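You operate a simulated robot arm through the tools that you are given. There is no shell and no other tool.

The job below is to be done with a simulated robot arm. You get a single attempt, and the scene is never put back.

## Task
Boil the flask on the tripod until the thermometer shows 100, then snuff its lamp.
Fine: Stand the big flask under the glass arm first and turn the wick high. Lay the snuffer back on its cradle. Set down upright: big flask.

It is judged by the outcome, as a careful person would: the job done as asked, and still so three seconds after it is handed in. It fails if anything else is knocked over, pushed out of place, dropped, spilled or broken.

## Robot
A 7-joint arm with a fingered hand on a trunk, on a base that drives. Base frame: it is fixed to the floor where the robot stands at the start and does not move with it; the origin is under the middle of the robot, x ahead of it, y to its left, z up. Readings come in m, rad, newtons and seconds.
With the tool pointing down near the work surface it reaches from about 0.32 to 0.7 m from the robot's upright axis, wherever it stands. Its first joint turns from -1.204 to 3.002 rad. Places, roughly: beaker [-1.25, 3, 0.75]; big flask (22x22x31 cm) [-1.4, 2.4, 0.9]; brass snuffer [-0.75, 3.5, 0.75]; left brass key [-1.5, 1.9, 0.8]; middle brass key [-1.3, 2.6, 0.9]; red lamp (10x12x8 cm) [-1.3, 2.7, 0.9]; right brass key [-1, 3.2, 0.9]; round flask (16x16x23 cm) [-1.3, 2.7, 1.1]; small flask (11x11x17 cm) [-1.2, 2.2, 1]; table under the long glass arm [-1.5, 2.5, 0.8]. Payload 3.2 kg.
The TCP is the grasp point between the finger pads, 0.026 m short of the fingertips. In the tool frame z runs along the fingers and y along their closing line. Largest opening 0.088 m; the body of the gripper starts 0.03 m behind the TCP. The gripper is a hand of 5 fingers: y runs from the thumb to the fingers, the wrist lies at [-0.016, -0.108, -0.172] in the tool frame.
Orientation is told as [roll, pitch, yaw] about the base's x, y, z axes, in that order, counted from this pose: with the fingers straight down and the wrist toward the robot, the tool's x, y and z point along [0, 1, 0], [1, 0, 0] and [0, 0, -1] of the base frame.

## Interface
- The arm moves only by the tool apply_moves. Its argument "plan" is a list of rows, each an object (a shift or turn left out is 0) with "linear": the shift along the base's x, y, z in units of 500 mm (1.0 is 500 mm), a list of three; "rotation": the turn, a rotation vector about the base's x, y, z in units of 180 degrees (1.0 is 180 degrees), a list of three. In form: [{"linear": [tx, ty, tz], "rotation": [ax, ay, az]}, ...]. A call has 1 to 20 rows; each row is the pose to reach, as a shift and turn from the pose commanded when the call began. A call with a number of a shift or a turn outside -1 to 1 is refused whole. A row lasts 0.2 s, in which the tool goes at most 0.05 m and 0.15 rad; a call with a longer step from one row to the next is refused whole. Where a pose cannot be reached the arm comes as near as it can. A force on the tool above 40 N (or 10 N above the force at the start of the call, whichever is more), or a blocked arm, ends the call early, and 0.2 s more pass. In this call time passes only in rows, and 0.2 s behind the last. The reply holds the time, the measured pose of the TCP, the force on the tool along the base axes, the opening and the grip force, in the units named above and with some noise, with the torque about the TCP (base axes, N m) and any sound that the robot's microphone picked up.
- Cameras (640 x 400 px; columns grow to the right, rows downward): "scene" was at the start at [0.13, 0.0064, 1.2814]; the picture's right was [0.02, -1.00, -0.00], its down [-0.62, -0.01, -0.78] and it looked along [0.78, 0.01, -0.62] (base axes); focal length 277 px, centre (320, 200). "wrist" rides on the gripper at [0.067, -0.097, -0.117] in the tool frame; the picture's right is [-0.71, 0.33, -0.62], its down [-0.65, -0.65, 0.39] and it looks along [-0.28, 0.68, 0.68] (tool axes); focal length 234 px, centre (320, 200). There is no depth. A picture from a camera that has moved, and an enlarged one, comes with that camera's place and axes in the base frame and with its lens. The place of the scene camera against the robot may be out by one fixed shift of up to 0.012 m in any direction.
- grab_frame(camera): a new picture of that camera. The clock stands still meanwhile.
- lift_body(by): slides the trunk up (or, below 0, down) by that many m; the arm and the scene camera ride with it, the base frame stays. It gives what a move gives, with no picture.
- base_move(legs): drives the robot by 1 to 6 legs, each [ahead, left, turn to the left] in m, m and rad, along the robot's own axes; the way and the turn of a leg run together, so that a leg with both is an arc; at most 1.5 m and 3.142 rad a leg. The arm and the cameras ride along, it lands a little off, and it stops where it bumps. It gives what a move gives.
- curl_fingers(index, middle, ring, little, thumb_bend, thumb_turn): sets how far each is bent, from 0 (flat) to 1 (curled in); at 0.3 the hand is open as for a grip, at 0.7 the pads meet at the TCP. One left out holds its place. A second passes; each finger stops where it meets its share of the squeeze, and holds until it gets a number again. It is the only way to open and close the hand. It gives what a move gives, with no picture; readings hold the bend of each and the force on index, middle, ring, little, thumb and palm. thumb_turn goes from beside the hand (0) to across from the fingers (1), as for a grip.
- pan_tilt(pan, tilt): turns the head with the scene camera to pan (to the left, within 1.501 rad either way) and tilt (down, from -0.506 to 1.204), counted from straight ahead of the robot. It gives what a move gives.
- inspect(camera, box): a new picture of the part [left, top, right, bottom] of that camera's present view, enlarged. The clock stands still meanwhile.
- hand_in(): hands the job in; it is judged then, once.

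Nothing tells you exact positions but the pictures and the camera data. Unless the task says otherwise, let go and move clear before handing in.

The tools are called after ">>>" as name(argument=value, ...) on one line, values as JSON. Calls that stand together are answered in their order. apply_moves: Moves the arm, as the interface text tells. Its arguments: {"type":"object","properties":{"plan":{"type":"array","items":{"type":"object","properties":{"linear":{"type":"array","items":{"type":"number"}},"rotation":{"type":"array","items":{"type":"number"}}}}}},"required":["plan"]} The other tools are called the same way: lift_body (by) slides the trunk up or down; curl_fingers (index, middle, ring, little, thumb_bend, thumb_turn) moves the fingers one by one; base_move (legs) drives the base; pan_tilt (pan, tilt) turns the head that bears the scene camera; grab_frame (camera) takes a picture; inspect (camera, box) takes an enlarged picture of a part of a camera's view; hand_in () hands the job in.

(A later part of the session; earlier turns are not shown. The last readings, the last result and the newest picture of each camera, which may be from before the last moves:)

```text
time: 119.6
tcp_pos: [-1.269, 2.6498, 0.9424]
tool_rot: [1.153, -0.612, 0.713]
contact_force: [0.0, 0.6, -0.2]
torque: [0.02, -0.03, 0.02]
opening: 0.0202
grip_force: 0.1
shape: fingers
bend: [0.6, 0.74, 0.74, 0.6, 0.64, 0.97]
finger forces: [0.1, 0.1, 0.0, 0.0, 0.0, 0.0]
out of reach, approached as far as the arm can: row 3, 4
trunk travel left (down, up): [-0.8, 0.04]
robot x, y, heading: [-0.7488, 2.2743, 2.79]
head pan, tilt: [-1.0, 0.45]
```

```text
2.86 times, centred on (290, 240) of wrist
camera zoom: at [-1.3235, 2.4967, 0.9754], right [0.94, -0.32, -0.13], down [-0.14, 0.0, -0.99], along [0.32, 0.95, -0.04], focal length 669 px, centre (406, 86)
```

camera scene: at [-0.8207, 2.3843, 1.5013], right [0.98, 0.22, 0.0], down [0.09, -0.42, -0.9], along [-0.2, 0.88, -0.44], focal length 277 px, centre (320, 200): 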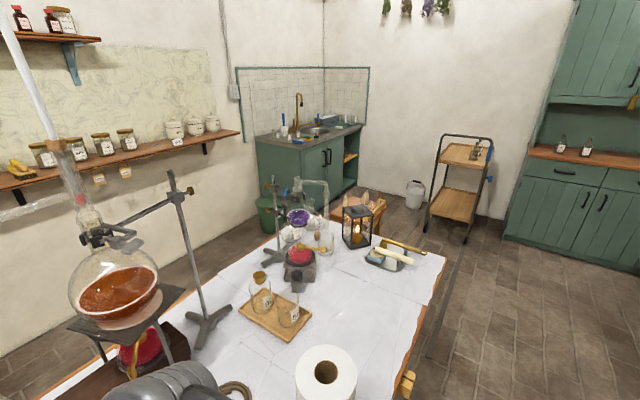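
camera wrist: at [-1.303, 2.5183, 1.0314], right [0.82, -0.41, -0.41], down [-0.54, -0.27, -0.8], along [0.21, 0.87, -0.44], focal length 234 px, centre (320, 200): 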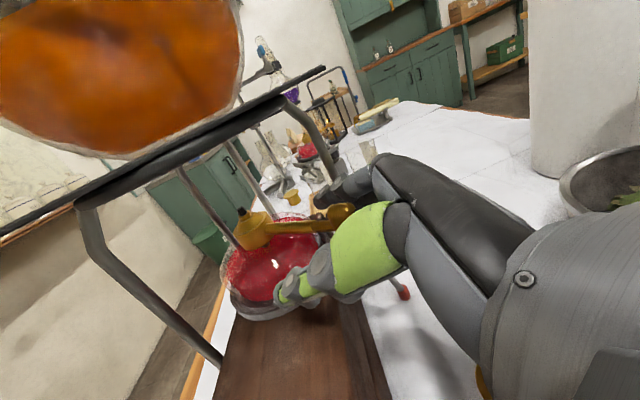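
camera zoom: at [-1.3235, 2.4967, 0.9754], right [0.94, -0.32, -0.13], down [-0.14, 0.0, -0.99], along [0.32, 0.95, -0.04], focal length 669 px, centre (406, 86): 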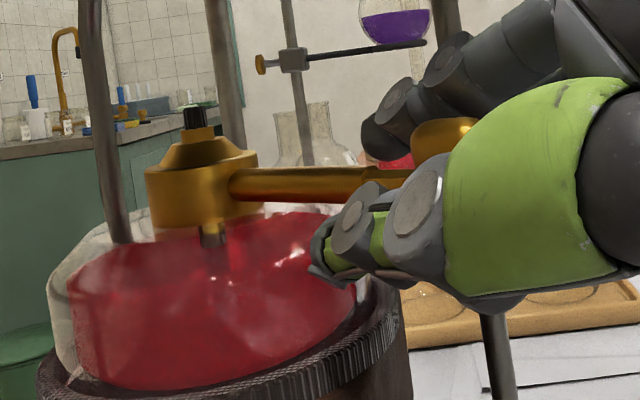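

>>> curl_fingers(index=0.42, middle=0.42, ring=0.42, little=0.42, thumb_bend=0.4)

>>> apply_moves(plan=[{"linear": [0.038, -0.05, 0.01]}, {"linear": [0.076, -0.1, 0.02]}, {"linear": [0.12, -0.15, 0.03]}])

>>> inspect(camera="wrist", box=[140, 185, 320, 335])

```text
time: 120.6
tcp_pos: [-1.2693, 2.6511, 0.9423]
tool_rot: [1.155, -0.61, 0.713]
contact_force: [0.4, 0.0, 0.1]
torque: [0.02, 0.01, 0.02]
opening: 0.0643
grip_force: 0.1
shape: fingers
bend: [0.42, 0.42, 0.42, 0.42, 0.4, 0.97]
finger forces: [0.0, 0.1, 0.1, 0.0, 0.1, 0.0]
trunk travel left (down, up): [-0.8, 0.04]
robot x, y, heading: [-0.7458, 2.2747, 2.786]
head pan, tilt: [-1.0, 0.45]
```

```text
time: 121.4
tcp_pos: [-1.2082, 2.5751, 0.9593]
tool_rot: [1.156, -0.609, 0.71]
contact_force: [0.1, -1.2, 0.6]
torque: [-0.01, -0.04, -0.02]
opening: 0.0645
grip_force: 0.1
shape: fingers
bend: [0.42, 0.42, 0.42, 0.42, 0.4, 0.97]
finger forces: [0.0, 0.0, 0.0, 0.0, 0.0, 0.0]
trunk travel left (down, up): [-0.8, 0.04]
robot x, y, heading: [-0.7476, 2.2712, 2.789]
head pan, tilt: [-1.0, 0.45]
```

```text
2.67 times, centred on (230, 260) of wrist
camera zoom: at [-1.2629, 2.4214, 0.9923], right [0.94, -0.32, -0.14], down [-0.14, 0.0, -0.99], along [0.32, 0.95, -0.04], focal length 624 px, centre (560, 40)
```

zoom: 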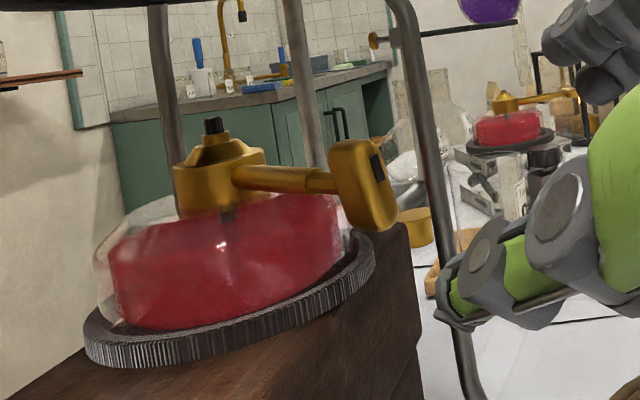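

The wing is now at about 105° (slightly past vertical). I'll swing the hand back to thumb-on-top and take the wing by its ends for another quarter turn.

>>> apply_moves(plan=[{"linear": [0.006, -0.002, 0.002], "rotation": [-0.0232, 0.034, 0]}, {"linear": [0.012, -0.004, 0.004], "rotation": [-0.0464, 0.0679, 0]}, {"linear": [0.018, -0.006, 0.006], "rotation": [-0.0696, 0.1019, 0]}, {"linear": [0.024, -0.008, 0.008], "rotation": [-0.0928, 0.1358, 0]}, {"linear": [0.03, -0.01, 0.01], "rotation": [-0.116, 0.1698, 0]}, {"linear": [0.036, -0.012, 0.012], "rotation": [-0.1391, 0.2038, 0]}, {"linear": [0.042, -0.014, 0.014], "rotation": [-0.1623, 0.2377, 0]}, {"linear": [0.046, -0.014, 0.014], "rotation": [-0.1855, 0.2717, 0]}, {"linear": [0.046, -0.014, 0.014], "rotation": [-0.2087, 0.3056, 0]}, {"linear": [0.046, -0.014, 0.014], "rotation": [-0.2319, 0.3396, 0]}, {"linear": [0.046, -0.014, 0.014], "rotation": [-0.2551, 0.3736, 0]}, {"linear": [0.046, -0.014, 0.014], "rotation": [-0.2783, 0.4075, 0]}, {"linear": [0.046, -0.014, 0.014], "rotation": [-0.3015, 0.4415, 0]}, {"linear": [0.046, -0.014, 0.014], "rotation": [-0.3246, 0.4754, 0]}, {"linear": [0.046, -0.014, 0.014], "rotation": [-0.3478, 0.5094, 0]}])

>>> pan_tilt(pan=0.0, tilt=0.6)

>>> grab_frame(camera="scene")

>>> inspect(camera="wrist", box=[170, 160, 350, 320])

```text
time: 124.6
tcp_pos: [-1.1851, 2.5703, 0.9657]
tool_rot: [1.574, 1.311, 0.965]
contact_force: [-0.5, 0.4, 0.2]
torque: [-0.01, -0.01, 0.0]
opening: 0.0645
grip_force: 0.1
shape: fingers
bend: [0.42, 0.42, 0.42, 0.42, 0.4, 0.97]
finger forces: [0.1, 0.1, 0.0, 0.1, 0.1, 0.1]
trunk travel left (down, up): [-0.8, 0.04]
robot x, y, heading: [-0.7496, 2.276, 2.788]
head pan, tilt: [-1.0, 0.45]
```

```text
time: 125.9
tcp_pos: [-1.1863, 2.5693, 0.9642]
tool_rot: [1.572, 1.307, 0.962]
contact_force: [0.0, -0.6, 0.1]
torque: [-0.04, -0.01, -0.01]
opening: 0.0645
grip_force: 0.0
shape: fingers
bend: [0.42, 0.42, 0.42, 0.42, 0.4, 0.97]
finger forces: [0.1, 0.1, 0.0, 0.0, 0.0, 0.0]
trunk travel left (down, up): [-0.8, 0.04]
robot x, y, heading: [-0.7509, 2.2699, 2.792]
head pan, tilt: [0.0, 0.6]
```

```text
taken
camera scene: at [-0.8836, 2.3252, 1.4878], right [0.35, 0.94, 0.0], down [0.53, -0.2, -0.83], along [-0.77, 0.29, -0.56], focal length 277 px, centre (320, 200)
```

scene: 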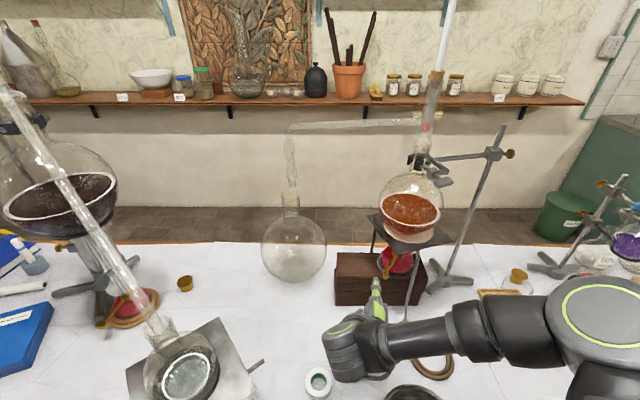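

```text
2.50 times, centred on (260, 240) of wrist
camera zoom: at [-1.067, 2.5335, 1.0761], right [0.17, -0.85, -0.5], down [-0.77, -0.43, 0.46], along [-0.61, 0.31, -0.73], focal length 585 px, centre (470, 100)
```

zoom: 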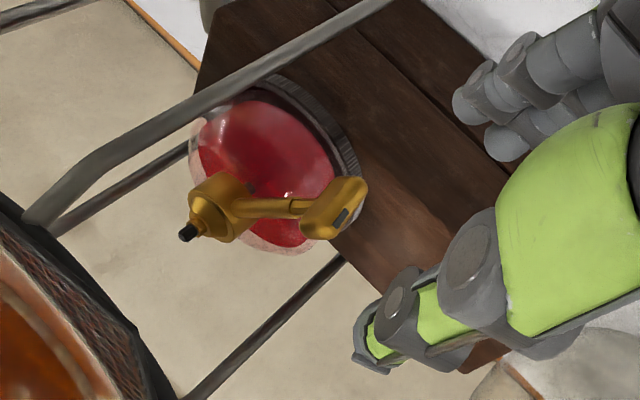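

The wing is vertical (≈91°). I'll align thumb-top with it, slide in so thumb and fingers face its two ends, and grip.

>>> apply_moves(plan=[{"linear": [-0.017, 0.026, -0.03], "rotation": [-0.0204, 0.0298, 0]}, {"linear": [-0.0346, 0.0526, -0.066], "rotation": [-0.0407, 0.0597, 0]}, {"linear": [-0.083, 0.087, -0.061], "rotation": [-0.0407, 0.0597, 0]}, {"linear": [-0.131, 0.121, -0.056], "rotation": [-0.0407, 0.0597, 0]}, {"linear": [-0.179, 0.1556, -0.052], "rotation": [-0.0407, 0.0597, 0]}])

>>> inspect(camera="wrist", box=[170, 160, 350, 320])

>>> inspect(camera="scene", box=[340, 200, 440, 310])

```text
time: 127.1
tcp_pos: [-1.2757, 2.6469, 0.9379]
tool_rot: [2.599, 1.477, 1.978]
contact_force: [2.5, -0.8, 0.7]
torque: [-0.03, -0.03, -0.03]
opening: 0.0648
grip_force: 0.9
shape: fingers
bend: [0.42, 0.43, 0.42, 0.42, 0.4, 0.97]
finger forces: [0.4, 1.6, 0.1, 0.0, 0.0, 0.1]
trunk travel left (down, up): [-0.8, 0.04]
robot x, y, heading: [-0.7468, 2.2729, 2.794]
head pan, tilt: [0.0, 0.6]
```

```text
2.50 times, centred on (260, 240) of wrist
camera zoom: at [-1.1368, 2.6241, 1.0302], right [0.08, -0.91, -0.41], down [-0.67, -0.36, 0.65], along [-0.74, 0.22, -0.64], focal length 585 px, centre (470, 100)
```

zoom: 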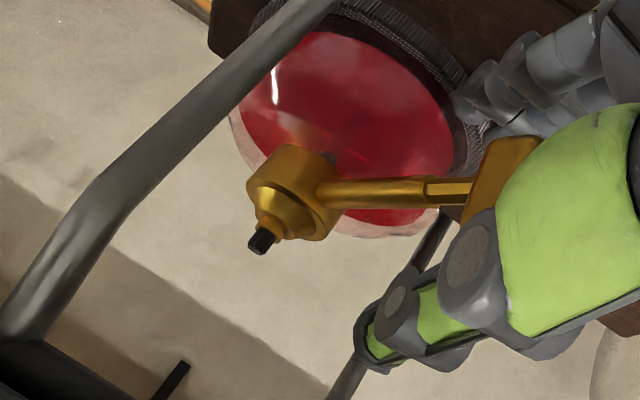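

```text
3.64 times, centred on (390, 255) of scene
camera zoom: at [-0.8822, 2.3242, 1.488], right [0.35, 0.94, 0.0], down [0.53, -0.19, -0.83], along [-0.77, 0.29, -0.56], focal length 1006 px, centre (66, 0)
```

zoom: 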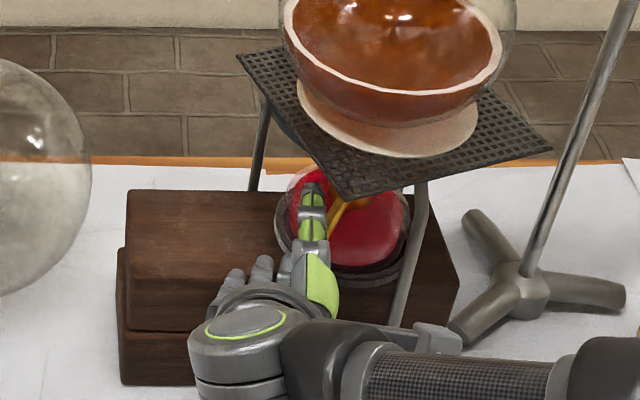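

>>> curl_fingers(index=0.5, middle=0.58, ring=0.58, little=0.5, thumb_bend=0.58)

>>> inspect(camera="wrist", box=[170, 160, 350, 320])

```text
time: 128.1
tcp_pos: [-1.2756, 2.646, 0.9405]
tool_rot: [2.601, 1.473, 1.981]
contact_force: [1.6, -0.8, 5.1]
torque: [-0.04, -0.03, 0.03]
opening: 0.0427
grip_force: 2.6
shape: fingers
bend: [0.5, 0.57, 0.57, 0.5, 0.54, 0.97]
finger forces: [0.1, 0.1, 0.0, 0.0, 5.1, 0.0]
trunk travel left (down, up): [-0.8, 0.04]
robot x, y, heading: [-0.7493, 2.2706, 2.791]
head pan, tilt: [0.0, 0.6]
```

```text
2.50 times, centred on (260, 240) of wrist
camera zoom: at [-1.1371, 2.6239, 1.0305], right [0.08, -0.91, -0.42], down [-0.67, -0.36, 0.65], along [-0.74, 0.22, -0.64], focal length 585 px, centre (470, 100)
```

zoom: 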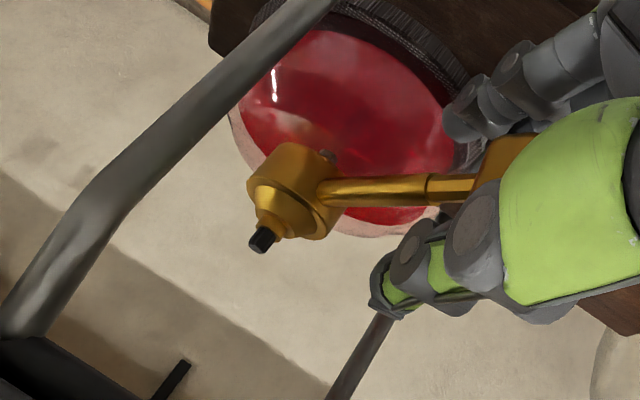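

>>> curl_fingers(middle=0.7, ring=0.7, index=0.62)

>>> inspect(camera="wrist", box=[170, 160, 350, 320])

```text
time: 129.1
tcp_pos: [-1.2739, 2.6469, 0.9396]
tool_rot: [2.597, 1.477, 1.977]
contact_force: [0.3, 0.3, 4.4]
torque: [0.01, -0.02, -0.02]
opening: 0.0306
grip_force: 3.0
shape: fingers
bend: [0.62, 0.7, 0.7, 0.5, 0.54, 0.97]
finger forces: [0.5, 0.1, 0.0, 0.1, 5.2, 0.0]
trunk travel left (down, up): [-0.8, 0.04]
robot x, y, heading: [-0.7489, 2.2714, 2.789]
head pan, tilt: [0.0, 0.6]
```

```text
2.50 times, centred on (260, 240) of wrist
camera zoom: at [-1.137, 2.624, 1.0303], right [0.08, -0.91, -0.42], down [-0.67, -0.36, 0.65], along [-0.74, 0.22, -0.64], focal length 585 px, centre (470, 100)
```

zoom: 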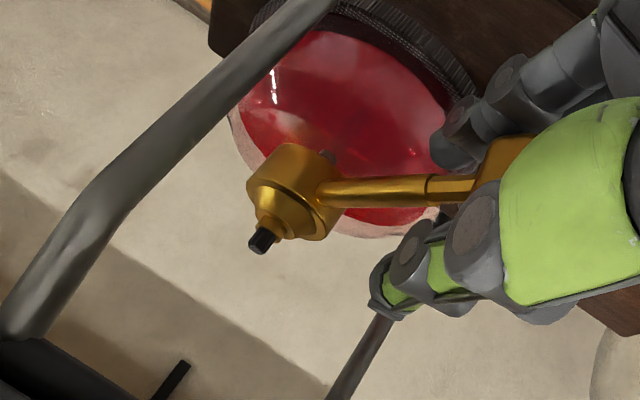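

>>> apply_moves(plan=[{"rotation": [0.0235, -0.0344, 0]}, {"rotation": [0.047, -0.0688, 0]}, {"rotation": [0.0705, -0.1033, 0]}, {"rotation": [0.094, -0.1377, 0]}, {"rotation": [0.1175, -0.1722, 0]}, {"rotation": [0.141, -0.2066, 0]}])

>>> inspect(camera="wrist", box=[170, 160, 350, 320])

>>> inspect(camera="scene", box=[340, 200, 440, 310])

```text
time: 130.5
tcp_pos: [-1.2759, 2.6474, 0.9384]
tool_rot: [1.308, 0.76, 0.727]
contact_force: [0.8, 0.6, -0.3]
torque: [-0.02, 0.01, 0.02]
opening: 0.0295
grip_force: 2.2
shape: fingers
bend: [0.61, 0.7, 0.7, 0.5, 0.56, 0.97]
finger forces: [2.4, 0.0, 0.1, 0.0, 2.2, 0.0]
trunk travel left (down, up): [-0.8, 0.04]
robot x, y, heading: [-0.7433, 2.2755, 2.792]
head pan, tilt: [0.0, 0.6]
```

```text
2.50 times, centred on (260, 240) of wrist
camera zoom: at [-1.2153, 2.5708, 1.0743], right [0.43, -0.67, -0.61], down [-0.87, -0.49, -0.08], along [-0.25, 0.56, -0.79], focal length 585 px, centre (470, 100)
```

zoom: 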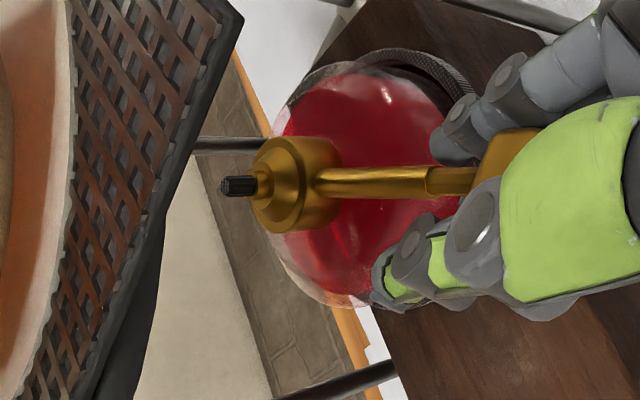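

```text
3.64 times, centred on (390, 255) of scene
camera zoom: at [-0.8838, 2.3247, 1.4878], right [0.35, 0.94, 0.0], down [0.53, -0.2, -0.83], along [-0.77, 0.29, -0.56], focal length 1006 px, centre (66, 0)
```

zoom: 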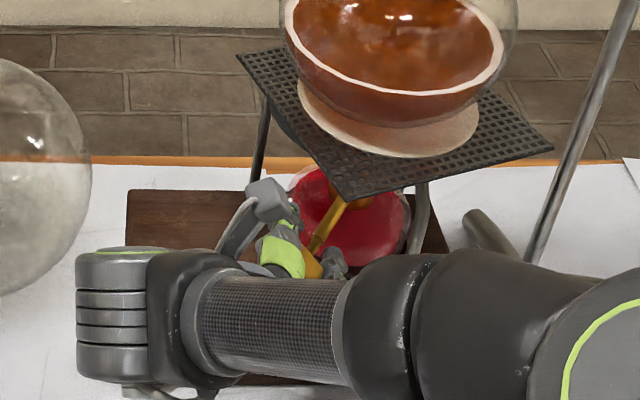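

It's gripping (index and thumb ~2 N each) and the wick is visibly rising. Continuing counter-clockwise.

>>> apply_moves(plan=[{"rotation": [0.0235, -0.0344, 0]}, {"rotation": [0.047, -0.0688, 0]}, {"rotation": [0.0705, -0.1033, 0]}, {"rotation": [0.094, -0.1377, 0]}, {"rotation": [0.1175, -0.1722, 0]}, {"rotation": [0.141, -0.2066, 0]}])

>>> inspect(camera="wrist", box=[170, 160, 350, 320])

```text
time: 131.9
tcp_pos: [-1.2757, 2.6478, 0.9383]
tool_rot: [1.218, -0.021, 0.69]
contact_force: [1.4, 0.1, 0.0]
torque: [-0.02, 0.09, -0.04]
opening: 0.0296
grip_force: 2.6
shape: fingers
bend: [0.6, 0.7, 0.7, 0.5, 0.56, 0.97]
finger forces: [3.4, 0.0, 0.0, 0.0, 2.0, 0.0]
trunk travel left (down, up): [-0.8, 0.04]
robot x, y, heading: [-0.7491, 2.2718, 2.792]
head pan, tilt: [0.0, 0.6]
```

```text
2.50 times, centred on (260, 240) of wrist
camera zoom: at [-1.2964, 2.5161, 1.0396], right [0.79, -0.42, -0.44], down [-0.58, -0.3, -0.76], along [0.19, 0.86, -0.48], focal length 585 px, centre (470, 100)
```

zoom: 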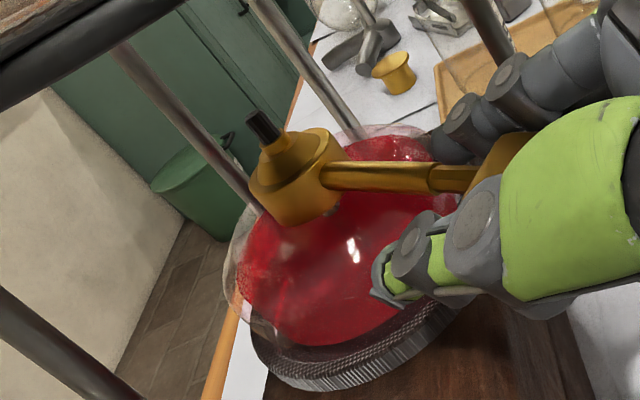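

>>> apply_moves(plan=[{"rotation": [0.0235, -0.0344, 0]}, {"rotation": [0.047, -0.0688, 0]}, {"rotation": [0.0705, -0.1033, 0]}])

>>> inspect(camera="wrist", box=[170, 160, 350, 320])

```text
time: 132.7
tcp_pos: [-1.2744, 2.6475, 0.9381]
tool_rot: [1.179, -0.415, 0.701]
contact_force: [-0.2, 0.3, 0.2]
torque: [-0.02, 0.01, 0.01]
opening: 0.0286
grip_force: 1.2
shape: fingers
bend: [0.6, 0.7, 0.7, 0.5, 0.56, 0.97]
finger forces: [1.6, 0.0, 0.1, 0.1, 1.2, 0.0]
trunk travel left (down, up): [-0.8, 0.04]
robot x, y, heading: [-0.7445, 2.2727, 2.787]
head pan, tilt: [0.0, 0.6]
```

```text
2.50 times, centred on (260, 240) of wrist
camera zoom: at [-1.3224, 2.4979, 0.9968], right [0.91, -0.34, -0.25], down [-0.3, -0.11, -0.95], along [0.3, 0.93, -0.2], focal length 585 px, centre (470, 100)
```

zoom: 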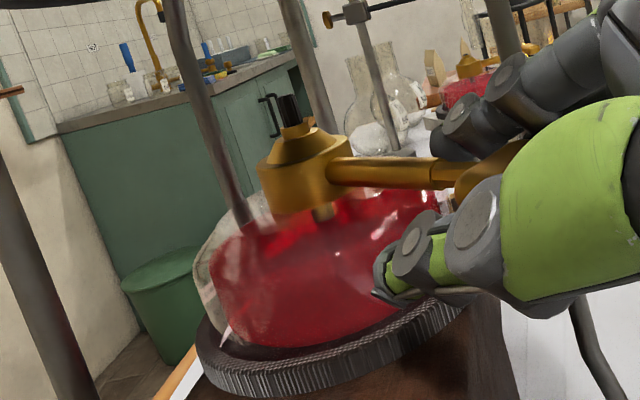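

Wick is now clearly high. Releasing and backing off to look.

>>> curl_fingers(index=0.4, middle=0.4, ring=0.4, little=0.4, thumb_bend=0.38)

>>> apply_moves(plan=[{"linear": [0.04, -0.054, 0.015]}, {"linear": [0.08, -0.108, 0.03]}, {"linear": [0.13, -0.17, 0.04]}])

>>> inspect(camera="wrist", box=[140, 185, 320, 335])

>>> grab_frame(camera="scene")

```text
time: 133.7
tcp_pos: [-1.2754, 2.6468, 0.9371]
tool_rot: [1.18, -0.409, 0.699]
contact_force: [-0.2, -0.8, 0.7]
torque: [-0.01, -0.02, 0.01]
opening: 0.0688
grip_force: 0.0
shape: fingers
bend: [0.4, 0.4, 0.4, 0.4, 0.38, 0.97]
finger forces: [0.0, 0.0, 0.0, 0.0, 0.0, 0.0]
trunk travel left (down, up): [-0.8, 0.04]
robot x, y, heading: [-0.7513, 2.2738, 2.792]
head pan, tilt: [0.0, 0.6]
```

```text
time: 134.5
tcp_pos: [-1.2105, 2.5606, 0.9594]
tool_rot: [1.182, -0.409, 0.699]
contact_force: [0.0, 0.8, -0.3]
torque: [-0.01, 0.03, 0.01]
opening: 0.0693
grip_force: 0.2
shape: fingers
bend: [0.4, 0.4, 0.4, 0.4, 0.38, 0.97]
finger forces: [0.0, 0.0, 0.1, 0.0, 0.1, 0.0]
trunk travel left (down, up): [-0.8, 0.04]
robot x, y, heading: [-0.7451, 2.2737, 2.788]
head pan, tilt: [0.0, 0.6]
```

```text
2.67 times, centred on (230, 260) of wrist
camera zoom: at [-1.2572, 2.4121, 1.0184], right [0.9, -0.34, -0.25], down [-0.3, -0.11, -0.95], along [0.3, 0.93, -0.2], focal length 624 px, centre (560, 40)
```

zoom: 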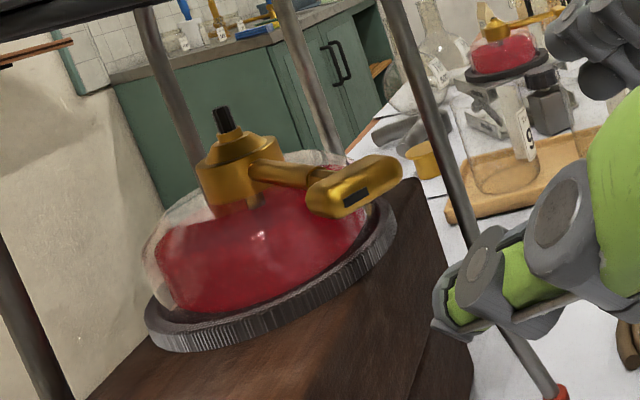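

```text
taken
camera scene: at [-0.8829, 2.3239, 1.4879], right [0.35, 0.94, 0.0], down [0.53, -0.19, -0.83], along [-0.77, 0.29, -0.56], focal length 277 px, centre (320, 200)
```

scene: 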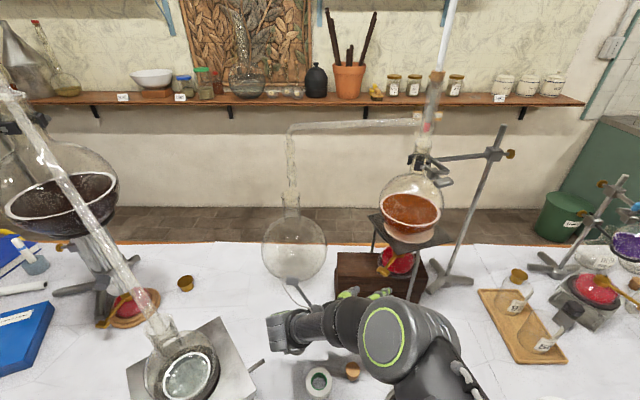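

The wing is now horizontal again (turned ~165° from its lowest) and the wick stands about 12 mm high. Next I'll fetch the wax taper to relight the lamp: raise the arm, back away from the table.

>>> apply_moves(plan=[{"linear": [0.02, -0.01, 0.08]}, {"linear": [0.04, -0.02, 0.16]}, {"linear": [0.06, -0.03, 0.24]}, {"linear": [0.08, -0.04, 0.32]}])

>>> base_move(legs=[[-0.3, 0, 0]])

>>> grab_frame(camera="scene")

```text
time: 135.5
tcp_pos: [-1.1696, 2.5406, 1.1197]
tool_rot: [1.181, -0.409, 0.699]
contact_force: [-0.9, -0.3, 0.1]
torque: [-0.01, 0.02, 0.0]
opening: 0.0689
grip_force: 0.0
shape: fingers
bend: [0.4, 0.4, 0.4, 0.4, 0.38, 0.97]
finger forces: [0.1, 0.0, 0.0, 0.0, 0.1, 0.0]
trunk travel left (down, up): [-0.8, 0.04]
robot x, y, heading: [-0.7492, 2.2718, 2.786]
head pan, tilt: [0.0, 0.6]
```

```text
time: 137.5
tcp_pos: [-0.89, 2.4384, 1.1188]
tool_rot: [1.18, -0.41, 0.698]
contact_force: [0.3, -0.3, -0.4]
torque: [0.01, -0.02, -0.03]
opening: 0.0688
grip_force: 0.1
shape: fingers
bend: [0.4, 0.4, 0.4, 0.4, 0.38, 0.97]
finger forces: [0.1, 0.1, 0.1, 0.0, 0.1, 0.0]
trunk travel left (down, up): [-0.8, 0.04]
robot x, y, heading: [-0.4682, 2.1677, 2.788]
head pan, tilt: [0.0, 0.6]
```

```text
taken
camera scene: at [-0.6029, 2.2215, 1.4878], right [0.35, 0.94, 0.0], down [0.53, -0.2, -0.83], along [-0.77, 0.29, -0.57], focal length 277 px, centre (320, 200)
```

scene: 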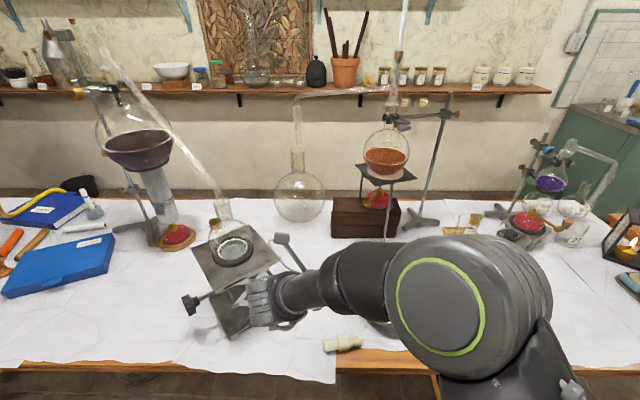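

>>> apply_moves(plan=[{"rotation": [-0.0037, -0.029, 0.0331]}, {"rotation": [-0.0074, -0.058, 0.0662]}, {"rotation": [-0.011, -0.087, 0.0993]}, {"rotation": [-0.0147, -0.116, 0.1324]}, {"rotation": [-0.0184, -0.145, 0.1655]}, {"rotation": [-0.0221, -0.174, 0.1986]}, {"rotation": [-0.0258, -0.203, 0.2317]}, {"rotation": [-0.0294, -0.232, 0.2648]}, {"rotation": [-0.0331, -0.261, 0.2979]}, {"rotation": [-0.0368, -0.29, 0.331]}, {"rotation": [-0.0405, -0.319, 0.3641]}, {"rotation": [-0.0442, -0.348, 0.3972]}, {"rotation": [-0.0478, -0.377, 0.4303]}, {"rotation": [-0.0515, -0.406, 0.4634]}, {"rotation": [-0.0552, -0.435, 0.4965]}])

>>> grab_frame(camera="scene")

```text
time: 140.7
tcp_pos: [-0.8914, 2.4391, 1.118]
tool_rot: [-0.001, 0.002, 2.792]
contact_force: [0.7, 0.3, -0.2]
torque: [0.0, -0.02, -0.03]
opening: 0.0689
grip_force: 0.1
shape: fingers
bend: [0.4, 0.4, 0.4, 0.4, 0.38, 0.97]
finger forces: [0.1, 0.0, 0.1, 0.0, 0.0, 0.0]
trunk travel left (down, up): [-0.8, 0.04]
robot x, y, heading: [-0.4655, 2.1707, 2.791]
head pan, tilt: [0.0, 0.6]
```

```text
taken
camera scene: at [-0.6034, 2.2224, 1.4877], right [0.35, 0.94, 0.0], down [0.53, -0.2, -0.82], along [-0.77, 0.29, -0.57], focal length 277 px, centre (320, 200)
```

scene: 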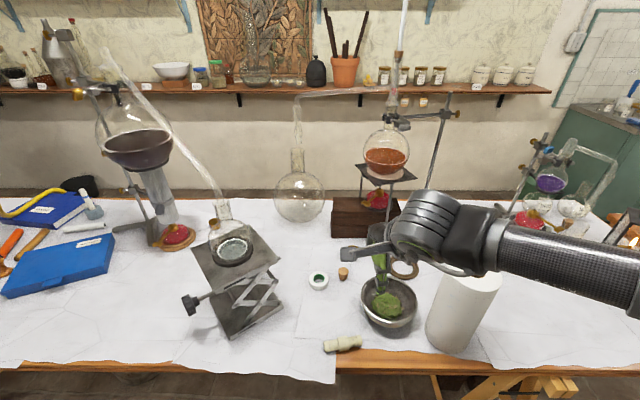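

Hand is tool-down and everything stands as before. Raising a little and driving right along the table to the tray.

>>> apply_moves(plan=[{"linear": [0, 0, 0.08]}, {"linear": [0, 0, 0.16]}])

>>> base_move(legs=[[0.0, -0.5, 0]])

>>> base_move(legs=[[0.0, -0.45, 0]])

>>> grab_frame(camera="scene")

```text
time: 141.3
tcp_pos: [-0.8898, 2.438, 1.1984]
tool_rot: [-0.003, 0.001, 2.79]
contact_force: [-0.2, 0.6, -0.1]
torque: [0.02, 0.01, -0.02]
opening: 0.0689
grip_force: 0.0
shape: fingers
bend: [0.4, 0.4, 0.4, 0.4, 0.38, 0.97]
finger forces: [0.1, 0.1, 0.1, 0.0, 0.0, 0.0]
trunk travel left (down, up): [-0.8, 0.04]
robot x, y, heading: [-0.468, 2.1657, 2.788]
head pan, tilt: [0.0, 0.6]
```

```text
time: 144.3
tcp_pos: [-0.7174, 2.9075, 1.2004]
tool_rot: [-0.003, -0.002, 2.788]
contact_force: [0.6, 0.0, 0.0]
torque: [0.03, 0.01, 0.03]
opening: 0.069
grip_force: 0.1
shape: fingers
bend: [0.4, 0.4, 0.4, 0.4, 0.38, 0.97]
finger forces: [0.0, 0.1, 0.0, 0.1, 0.0, 0.0]
trunk travel left (down, up): [-0.8, 0.04]
robot x, y, heading: [-0.2949, 2.6345, 2.791]
head pan, tilt: [0.0, 0.6]
```

```text
time: 147.0
tcp_pos: [-0.5582, 3.3336, 1.1987]
tool_rot: [-0.003, -0.002, 2.789]
contact_force: [1.0, 0.0, 0.0]
torque: [0.02, 0.01, -0.01]
opening: 0.0693
grip_force: 0.1
shape: fingers
bend: [0.4, 0.4, 0.4, 0.4, 0.38, 0.97]
finger forces: [0.0, 0.0, 0.1, 0.0, 0.0, 0.1]
trunk travel left (down, up): [-0.8, 0.04]
robot x, y, heading: [-0.1377, 3.0647, 2.785]
head pan, tilt: [0.0, 0.6]
```

```text
taken
camera scene: at [-0.2701, 3.1165, 1.4878], right [0.35, 0.94, 0.0], down [0.53, -0.2, -0.83], along [-0.77, 0.29, -0.56], focal length 277 px, centre (320, 200)
```

scene: 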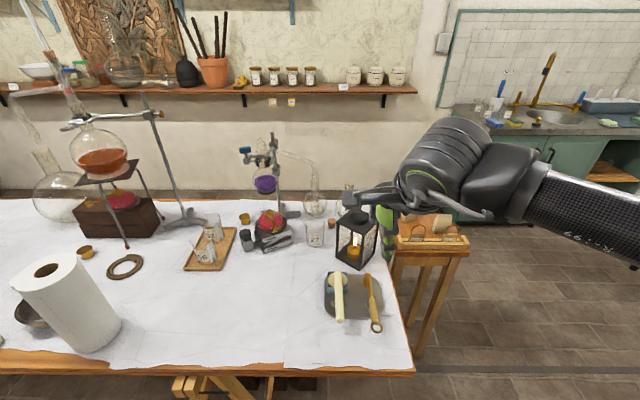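

>>> inspect(camera="scene", box=[310, 190, 410, 345])

>>> grab_frame(camera="wrist")

```text
2.58 times, centred on (360, 268) of scene
camera zoom: at [-0.2701, 3.1165, 1.4878], right [0.35, 0.94, 0.0], down [0.53, -0.2, -0.83], along [-0.77, 0.29, -0.56], focal length 714 px, centre (217, 26)
```

zoom: 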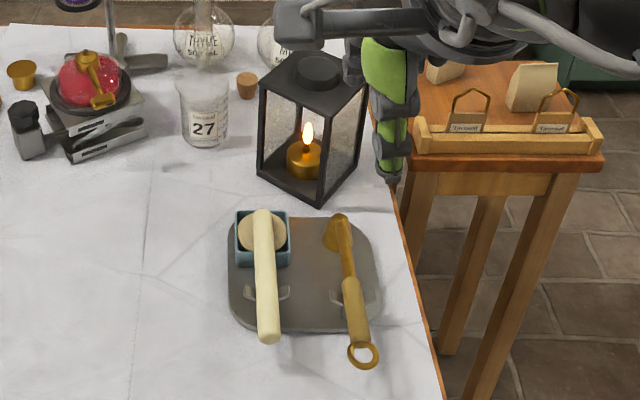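

```text
taken
camera wrist: at [-0.4891, 3.2361, 1.3159], right [-0.07, 0.78, 0.63], down [0.84, 0.38, -0.39], along [-0.54, 0.5, -0.68], focal length 234 px, centre (320, 200)
```

wrist: 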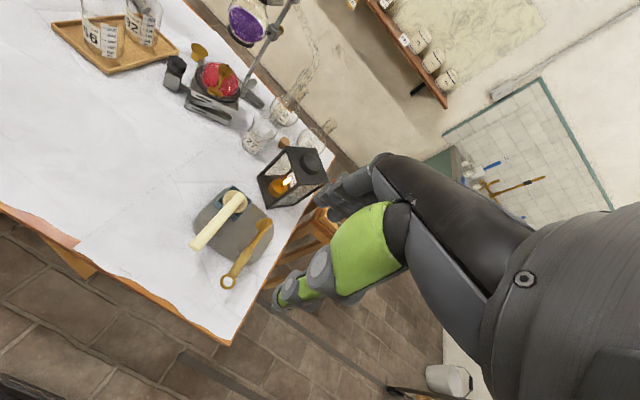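

>>> inspect(camera="wrist", box=[180, 130, 340, 300])

>>> inspect(camera="scene", box=[325, 205, 385, 275])

```text
2.35 times, centred on (260, 215) of wrist
camera zoom: at [-0.4891, 3.2361, 1.3159], right [-0.07, 0.78, 0.63], down [0.84, 0.38, -0.39], along [-0.54, 0.5, -0.68], focal length 551 px, centre (461, 165)
```

zoom: 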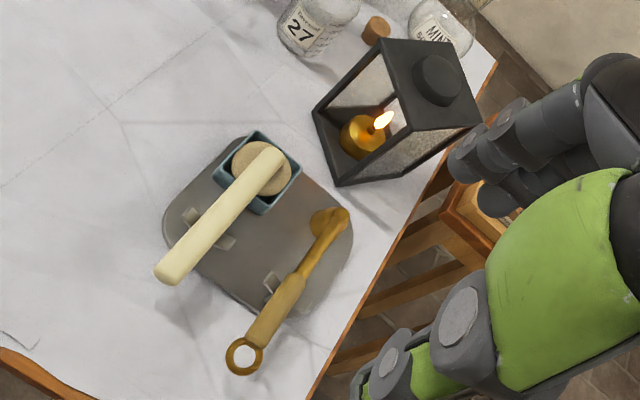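

```text
5.71 times, centred on (355, 240) of scene
camera zoom: at [-0.2701, 3.1165, 1.4878], right [0.35, 0.94, 0.0], down [0.53, -0.2, -0.83], along [-0.77, 0.29, -0.56], focal length 1581 px, centre (120, -29)
```

zoom: 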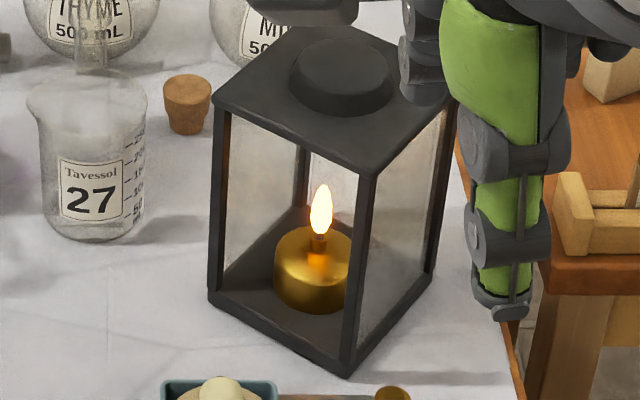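

The lantern's open side faces the tray and its flame is at ≈(-0.899, 3.483, 0.815). The taper lies from (-0.784, 3.36, 0.83) to (-0.646, 3.311, 0.815) on the dish and a small bracket. I'll yaw the hand so it closes across the taper, and look closer.

>>> apply_moves(plan=[{"linear": [-0.008, -0.004, -0.02], "rotation": [0, 0, 0.0455]}, {"linear": [-0.016, -0.008, -0.04], "rotation": [0, 0, 0.091]}, {"linear": [-0.024, -0.012, -0.06], "rotation": [0, 0, 0.1365]}, {"linear": [-0.032, -0.016, -0.08], "rotation": [0, 0, 0.182]}, {"linear": [-0.04, -0.02, -0.1], "rotation": [0, 0, 0.2275]}, {"linear": [-0.048, -0.024, -0.12], "rotation": [0, 0, 0.273]}, {"linear": [-0.056, -0.028, -0.14], "rotation": [0, 0, 0.3185]}, {"linear": [-0.064, -0.032, -0.16], "rotation": [0, 0, 0.364]}, {"linear": [-0.072, -0.036, -0.18], "rotation": [0, 0, 0.4095]}, {"linear": [-0.08, -0.04, -0.2], "rotation": [0, 0, 0.455]}, {"linear": [-0.088, -0.044, -0.22], "rotation": [0, 0, 0.5]}])

>>> grab_frame(camera="wrist")

>>> grab_frame(camera="scene")

```text
time: 149.4
tcp_pos: [-0.4209, 3.0801, 1.1589]
tool_rot: [-0.003, 0.003, -1.93]
contact_force: [0.1, -0.8, -0.3]
torque: [0.03, -0.05, -0.03]
opening: 0.0694
grip_force: 0.1
shape: fingers
bend: [0.4, 0.4, 0.4, 0.4, 0.38, 0.97]
finger forces: [0.0, 0.0, 0.1, 0.0, 0.0, 0.1]
out of reach, approached as far as the arm can: row 5, 6, 7, 8, 9, 10, 11
trunk travel left (down, up): [-0.8, 0.04]
robot x, y, heading: [-0.134, 3.0634, 2.786]
head pan, tilt: [0.0, 0.6]
```

```text
taken
camera wrist: at [-0.3224, 3.1464, 1.2762], right [-0.78, -0.06, 0.62], down [-0.38, 0.84, -0.38], along [-0.5, -0.53, -0.68], focal length 234 px, centre (320, 200)
```

wrist: 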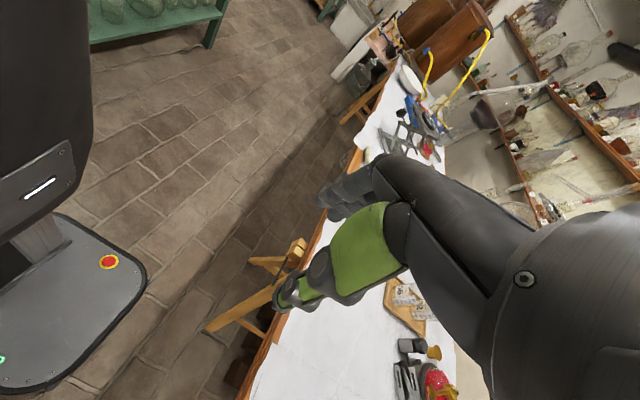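

```text
taken
camera scene: at [-0.2709, 3.114, 1.4878], right [0.35, 0.94, 0.0], down [0.53, -0.2, -0.83], along [-0.77, 0.29, -0.56], focal length 277 px, centre (320, 200)
```

scene: 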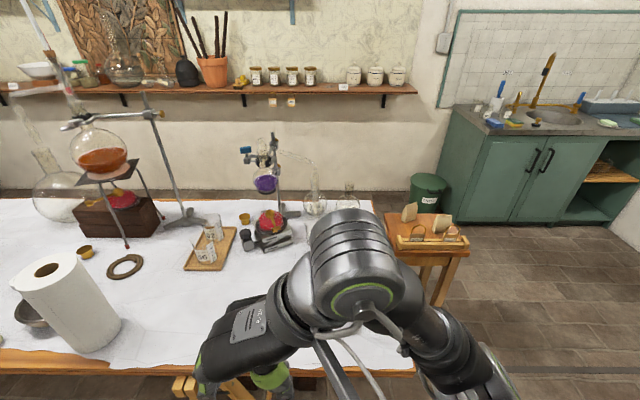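

That yaw is outside the arm's comfortable range here. I'll go back to the standard tool-down pose and instead use a pitched pose (fingers 60° down, thumb on the left) to pinch the taper's near end.

>>> apply_moves(plan=[{"linear": [-0.025, 0.045, 0], "rotation": [0, 0, -0.0455]}, {"linear": [-0.05, 0.09, 0], "rotation": [0, 0, -0.091]}, {"linear": [-0.075, 0.135, 0], "rotation": [0, 0, -0.1365]}, {"linear": [-0.1, 0.18, 0], "rotation": [0, 0, -0.182]}, {"linear": [-0.125, 0.225, 0], "rotation": [0, 0, -0.2275]}, {"linear": [-0.15, 0.27, 0], "rotation": [0, 0, -0.273]}, {"linear": [-0.175, 0.315, 0], "rotation": [0, 0, -0.3185]}, {"linear": [-0.2, 0.36, 0], "rotation": [0, 0, -0.364]}, {"linear": [-0.225, 0.405, 0], "rotation": [0, 0, -0.4095]}, {"linear": [-0.25, 0.45, 0], "rotation": [0, 0, -0.455]}, {"linear": [-0.278, 0.5, 0], "rotation": [0, 0, -0.5]}])

>>> grab_frame(camera="scene")

```text
time: 151.8
tcp_pos: [-0.5604, 3.3297, 1.1574]
tool_rot: [-0.001, -0.003, 2.785]
contact_force: [-0.1, -0.1, 0.7]
torque: [-0.01, -0.01, 0.01]
opening: 0.0693
grip_force: 0.0
shape: fingers
bend: [0.4, 0.4, 0.4, 0.4, 0.38, 0.97]
finger forces: [0.1, 0.0, 0.0, 0.1, 0.1, 0.0]
trunk travel left (down, up): [-0.8, 0.04]
robot x, y, heading: [-0.1348, 3.065, 2.785]
head pan, tilt: [0.0, 0.6]
```

```text
taken
camera scene: at [-0.2707, 3.117, 1.4877], right [0.35, 0.94, 0.0], down [0.53, -0.2, -0.82], along [-0.77, 0.29, -0.57], focal length 277 px, centre (320, 200)
```

scene: 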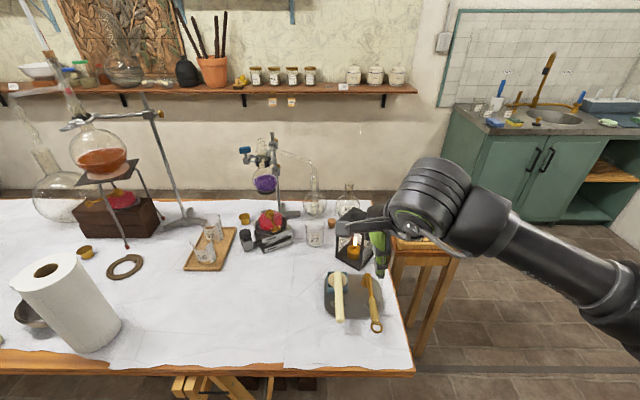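

>>> apply_moves(plan=[{"rotation": [-0.0064, 0.014, -0.0406]}, {"rotation": [-0.0128, 0.028, -0.0813]}, {"rotation": [-0.0192, 0.042, -0.1219]}, {"rotation": [-0.0256, 0.056, -0.1625]}, {"rotation": [-0.032, 0.07, -0.2031]}, {"rotation": [-0.0385, 0.084, -0.2438]}, {"rotation": [-0.0449, 0.098, -0.2844]}, {"rotation": [-0.0513, 0.112, -0.325]}, {"rotation": [-0.0577, 0.126, -0.3656]}, {"rotation": [-0.0641, 0.14, -0.4063]}, {"rotation": [-0.0705, 0.154, -0.4469]}, {"rotation": [-0.0769, 0.168, -0.4875]}])

>>> grab_frame(camera="scene")

>>> grab_frame(camera="wrist")

```text
time: 154.4
tcp_pos: [-0.5599, 3.3266, 1.1581]
tool_rot: [0.523, -0.003, 1.215]
contact_force: [-1.1, 0.6, 0.3]
torque: [0.01, 0.03, 0.0]
opening: 0.0693
grip_force: 0.1
shape: fingers
bend: [0.4, 0.4, 0.4, 0.4, 0.38, 0.97]
finger forces: [0.0, 0.0, 0.0, 0.1, 0.0, 0.0]
trunk travel left (down, up): [-0.8, 0.04]
robot x, y, heading: [-0.1351, 3.0664, 2.789]
head pan, tilt: [0.0, 0.6]
```

```text
taken
camera scene: at [-0.2706, 3.1161, 1.4878], right [0.35, 0.94, 0.0], down [0.53, -0.2, -0.82], along [-0.77, 0.29, -0.57], focal length 277 px, centre (320, 200)
```

scene: 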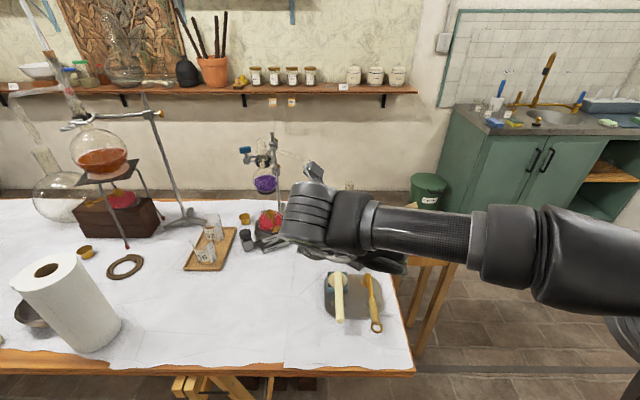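

```text
taken
camera wrist: at [-0.5929, 3.2345, 1.2916], right [0.98, -0.01, 0.19], down [0.12, -0.74, -0.66], along [0.15, 0.67, -0.72], focal length 234 px, centre (320, 200)
```

wrist: 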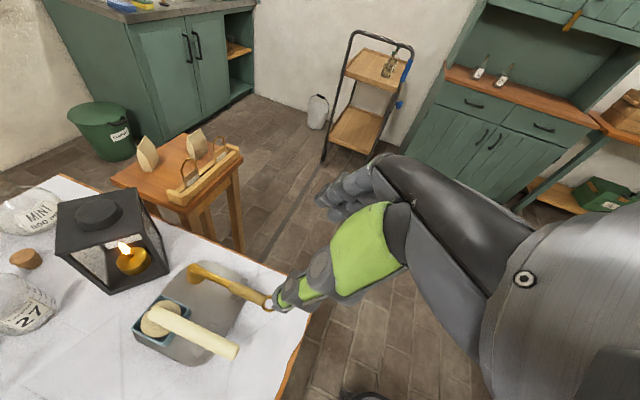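

>>> inspect(camera="wrist", box=[110, 230, 310, 380])

>>> inspect(camera="wrist", box=[40, 170, 180, 300])

>>> inspect(camera="scene", box=[315, 255, 395, 340])

```text
2.67 times, centred on (210, 305) of wrist
camera zoom: at [-0.5929, 3.2345, 1.2916], right [0.98, -0.01, 0.19], down [0.12, -0.74, -0.66], along [0.15, 0.67, -0.72], focal length 624 px, centre (613, -80)
```

zoom: 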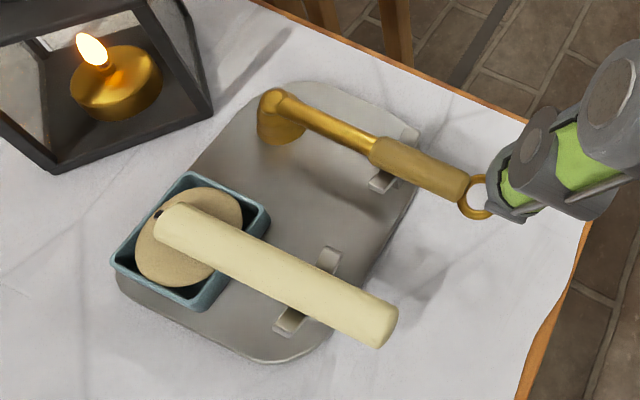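

```text
3.08 times, centred on (110, 235) of wrist
camera zoom: at [-0.5929, 3.2345, 1.2916], right [0.98, -0.01, 0.19], down [0.12, -0.74, -0.66], along [0.15, 0.67, -0.72], focal length 720 px, centre (966, 92)
```

zoom: 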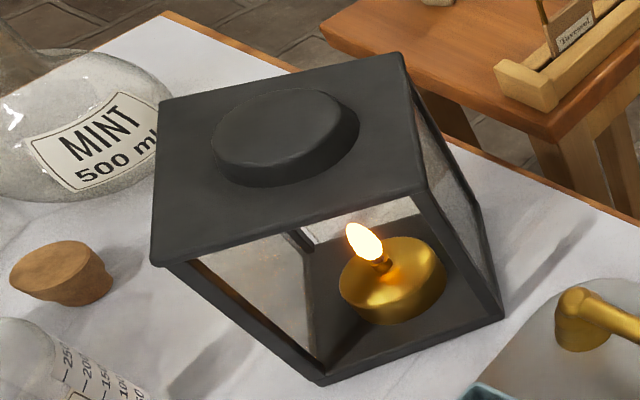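

```text
4.71 times, centred on (355, 298) of scene
camera zoom: at [-0.2706, 3.1161, 1.4878], right [0.35, 0.94, 0.0], down [0.53, -0.2, -0.82], along [-0.77, 0.29, -0.57], focal length 1302 px, centre (155, -259)
```

zoom: 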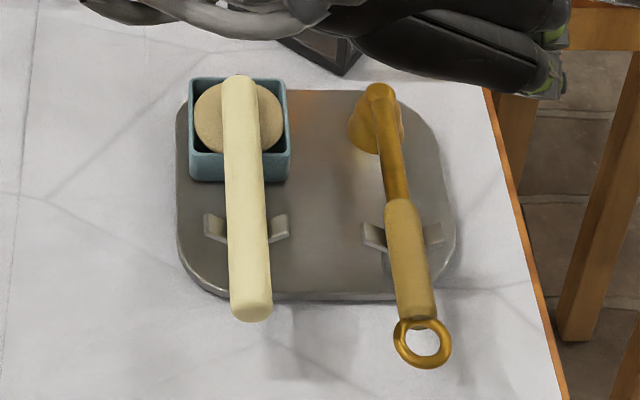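

The pose works, and I see the taper on a V-bracket ~6.4 cm from its near end. I'll come down to a pre-grasp just behind/above its near end.

>>> apply_moves(plan=[{"linear": [-0.026, -0.014, -0.08]}, {"linear": [-0.051, -0.028, -0.16]}, {"linear": [-0.077, -0.042, -0.24]}, {"linear": [-0.102, -0.056, -0.32]}, {"linear": [-0.102, -0.056, -0.41]}, {"linear": [-0.102, -0.056, -0.51]}])

>>> grab_frame(camera="wrist")

>>> inspect(camera="scene", box=[290, 240, 430, 360])

```text
time: 155.8
tcp_pos: [-0.6133, 3.3004, 0.9007]
tool_rot: [0.522, -0.001, 1.215]
contact_force: [0.4, -0.9, -0.2]
torque: [-0.01, -0.04, 0.04]
opening: 0.0692
grip_force: 0.1
shape: fingers
bend: [0.4, 0.4, 0.4, 0.4, 0.38, 0.97]
finger forces: [0.0, 0.0, 0.0, 0.1, 0.2, 0.1]
trunk travel left (down, up): [-0.8, 0.04]
robot x, y, heading: [-0.1342, 3.0631, 2.782]
head pan, tilt: [0.0, 0.6]
```

```text
taken
camera wrist: at [-0.6454, 3.2077, 1.0352], right [0.98, -0.01, 0.19], down [0.12, -0.74, -0.66], along [0.15, 0.67, -0.73], focal length 234 px, centre (320, 200)
```

wrist: 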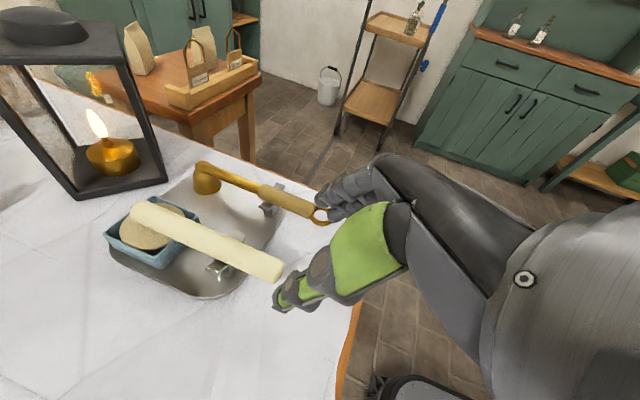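

```text
3.33 times, centred on (360, 300) of scene
camera zoom: at [-0.2717, 3.1166, 1.4877], right [0.35, 0.94, 0.0], down [0.53, -0.2, -0.82], along [-0.77, 0.29, -0.57], focal length 922 px, centre (187, -133)
```

zoom: 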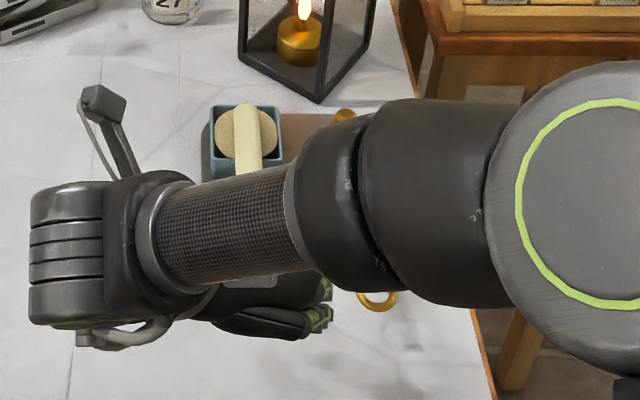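

Near end confirmed at (-0.650, 3.315, 0.811). Pre-closing the fingers a little to stay clear of the snuffer, then moving in along the finger direction.

>>> curl_fingers(index=0.52, middle=0.52, ring=0.52, little=0.52, thumb_bend=0.42)

>>> apply_moves(plan=[{"linear": [-0.03, 0.01, -0.06]}, {"linear": [-0.06, 0.021, -0.12]}, {"linear": [-0.084, 0.029, -0.166]}])

>>> grab_frame(camera="wrist")

```text
time: 156.8
tcp_pos: [-0.6108, 3.3003, 0.9012]
tool_rot: [0.521, -0.005, 1.217]
contact_force: [-0.3, 0.4, -0.1]
torque: [-0.02, 0.02, 0.0]
opening: 0.0528
grip_force: 0.1
shape: fingers
bend: [0.52, 0.52, 0.52, 0.52, 0.42, 0.97]
finger forces: [0.0, 0.0, 0.1, 0.1, 0.1, 0.1]
trunk travel left (down, up): [-0.8, 0.04]
robot x, y, heading: [-0.1339, 3.0606, 2.786]
head pan, tilt: [0.0, 0.6]
```

```text
time: 157.6
tcp_pos: [-0.653, 3.316, 0.8174]
tool_rot: [0.52, -0.003, 1.217]
contact_force: [0.0, 1.1, -0.2]
torque: [0.02, -0.01, -0.02]
opening: 0.0528
grip_force: 0.0
shape: fingers
bend: [0.52, 0.52, 0.52, 0.52, 0.42, 0.97]
finger forces: [0.0, 0.0, 0.0, 0.0, 0.1, 0.0]
trunk travel left (down, up): [-0.8, 0.04]
robot x, y, heading: [-0.1361, 3.0628, 2.78]
head pan, tilt: [0.0, 0.6]
```

```text
taken
camera wrist: at [-0.686, 3.2223, 0.9523], right [0.98, -0.01, 0.19], down [0.12, -0.74, -0.66], along [0.15, 0.67, -0.72], focal length 234 px, centre (320, 200)
```

wrist: 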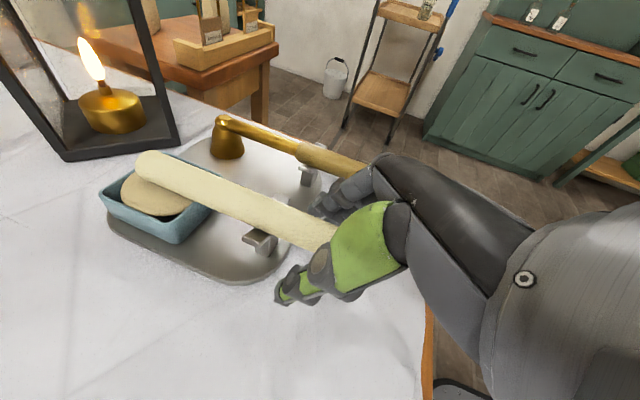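

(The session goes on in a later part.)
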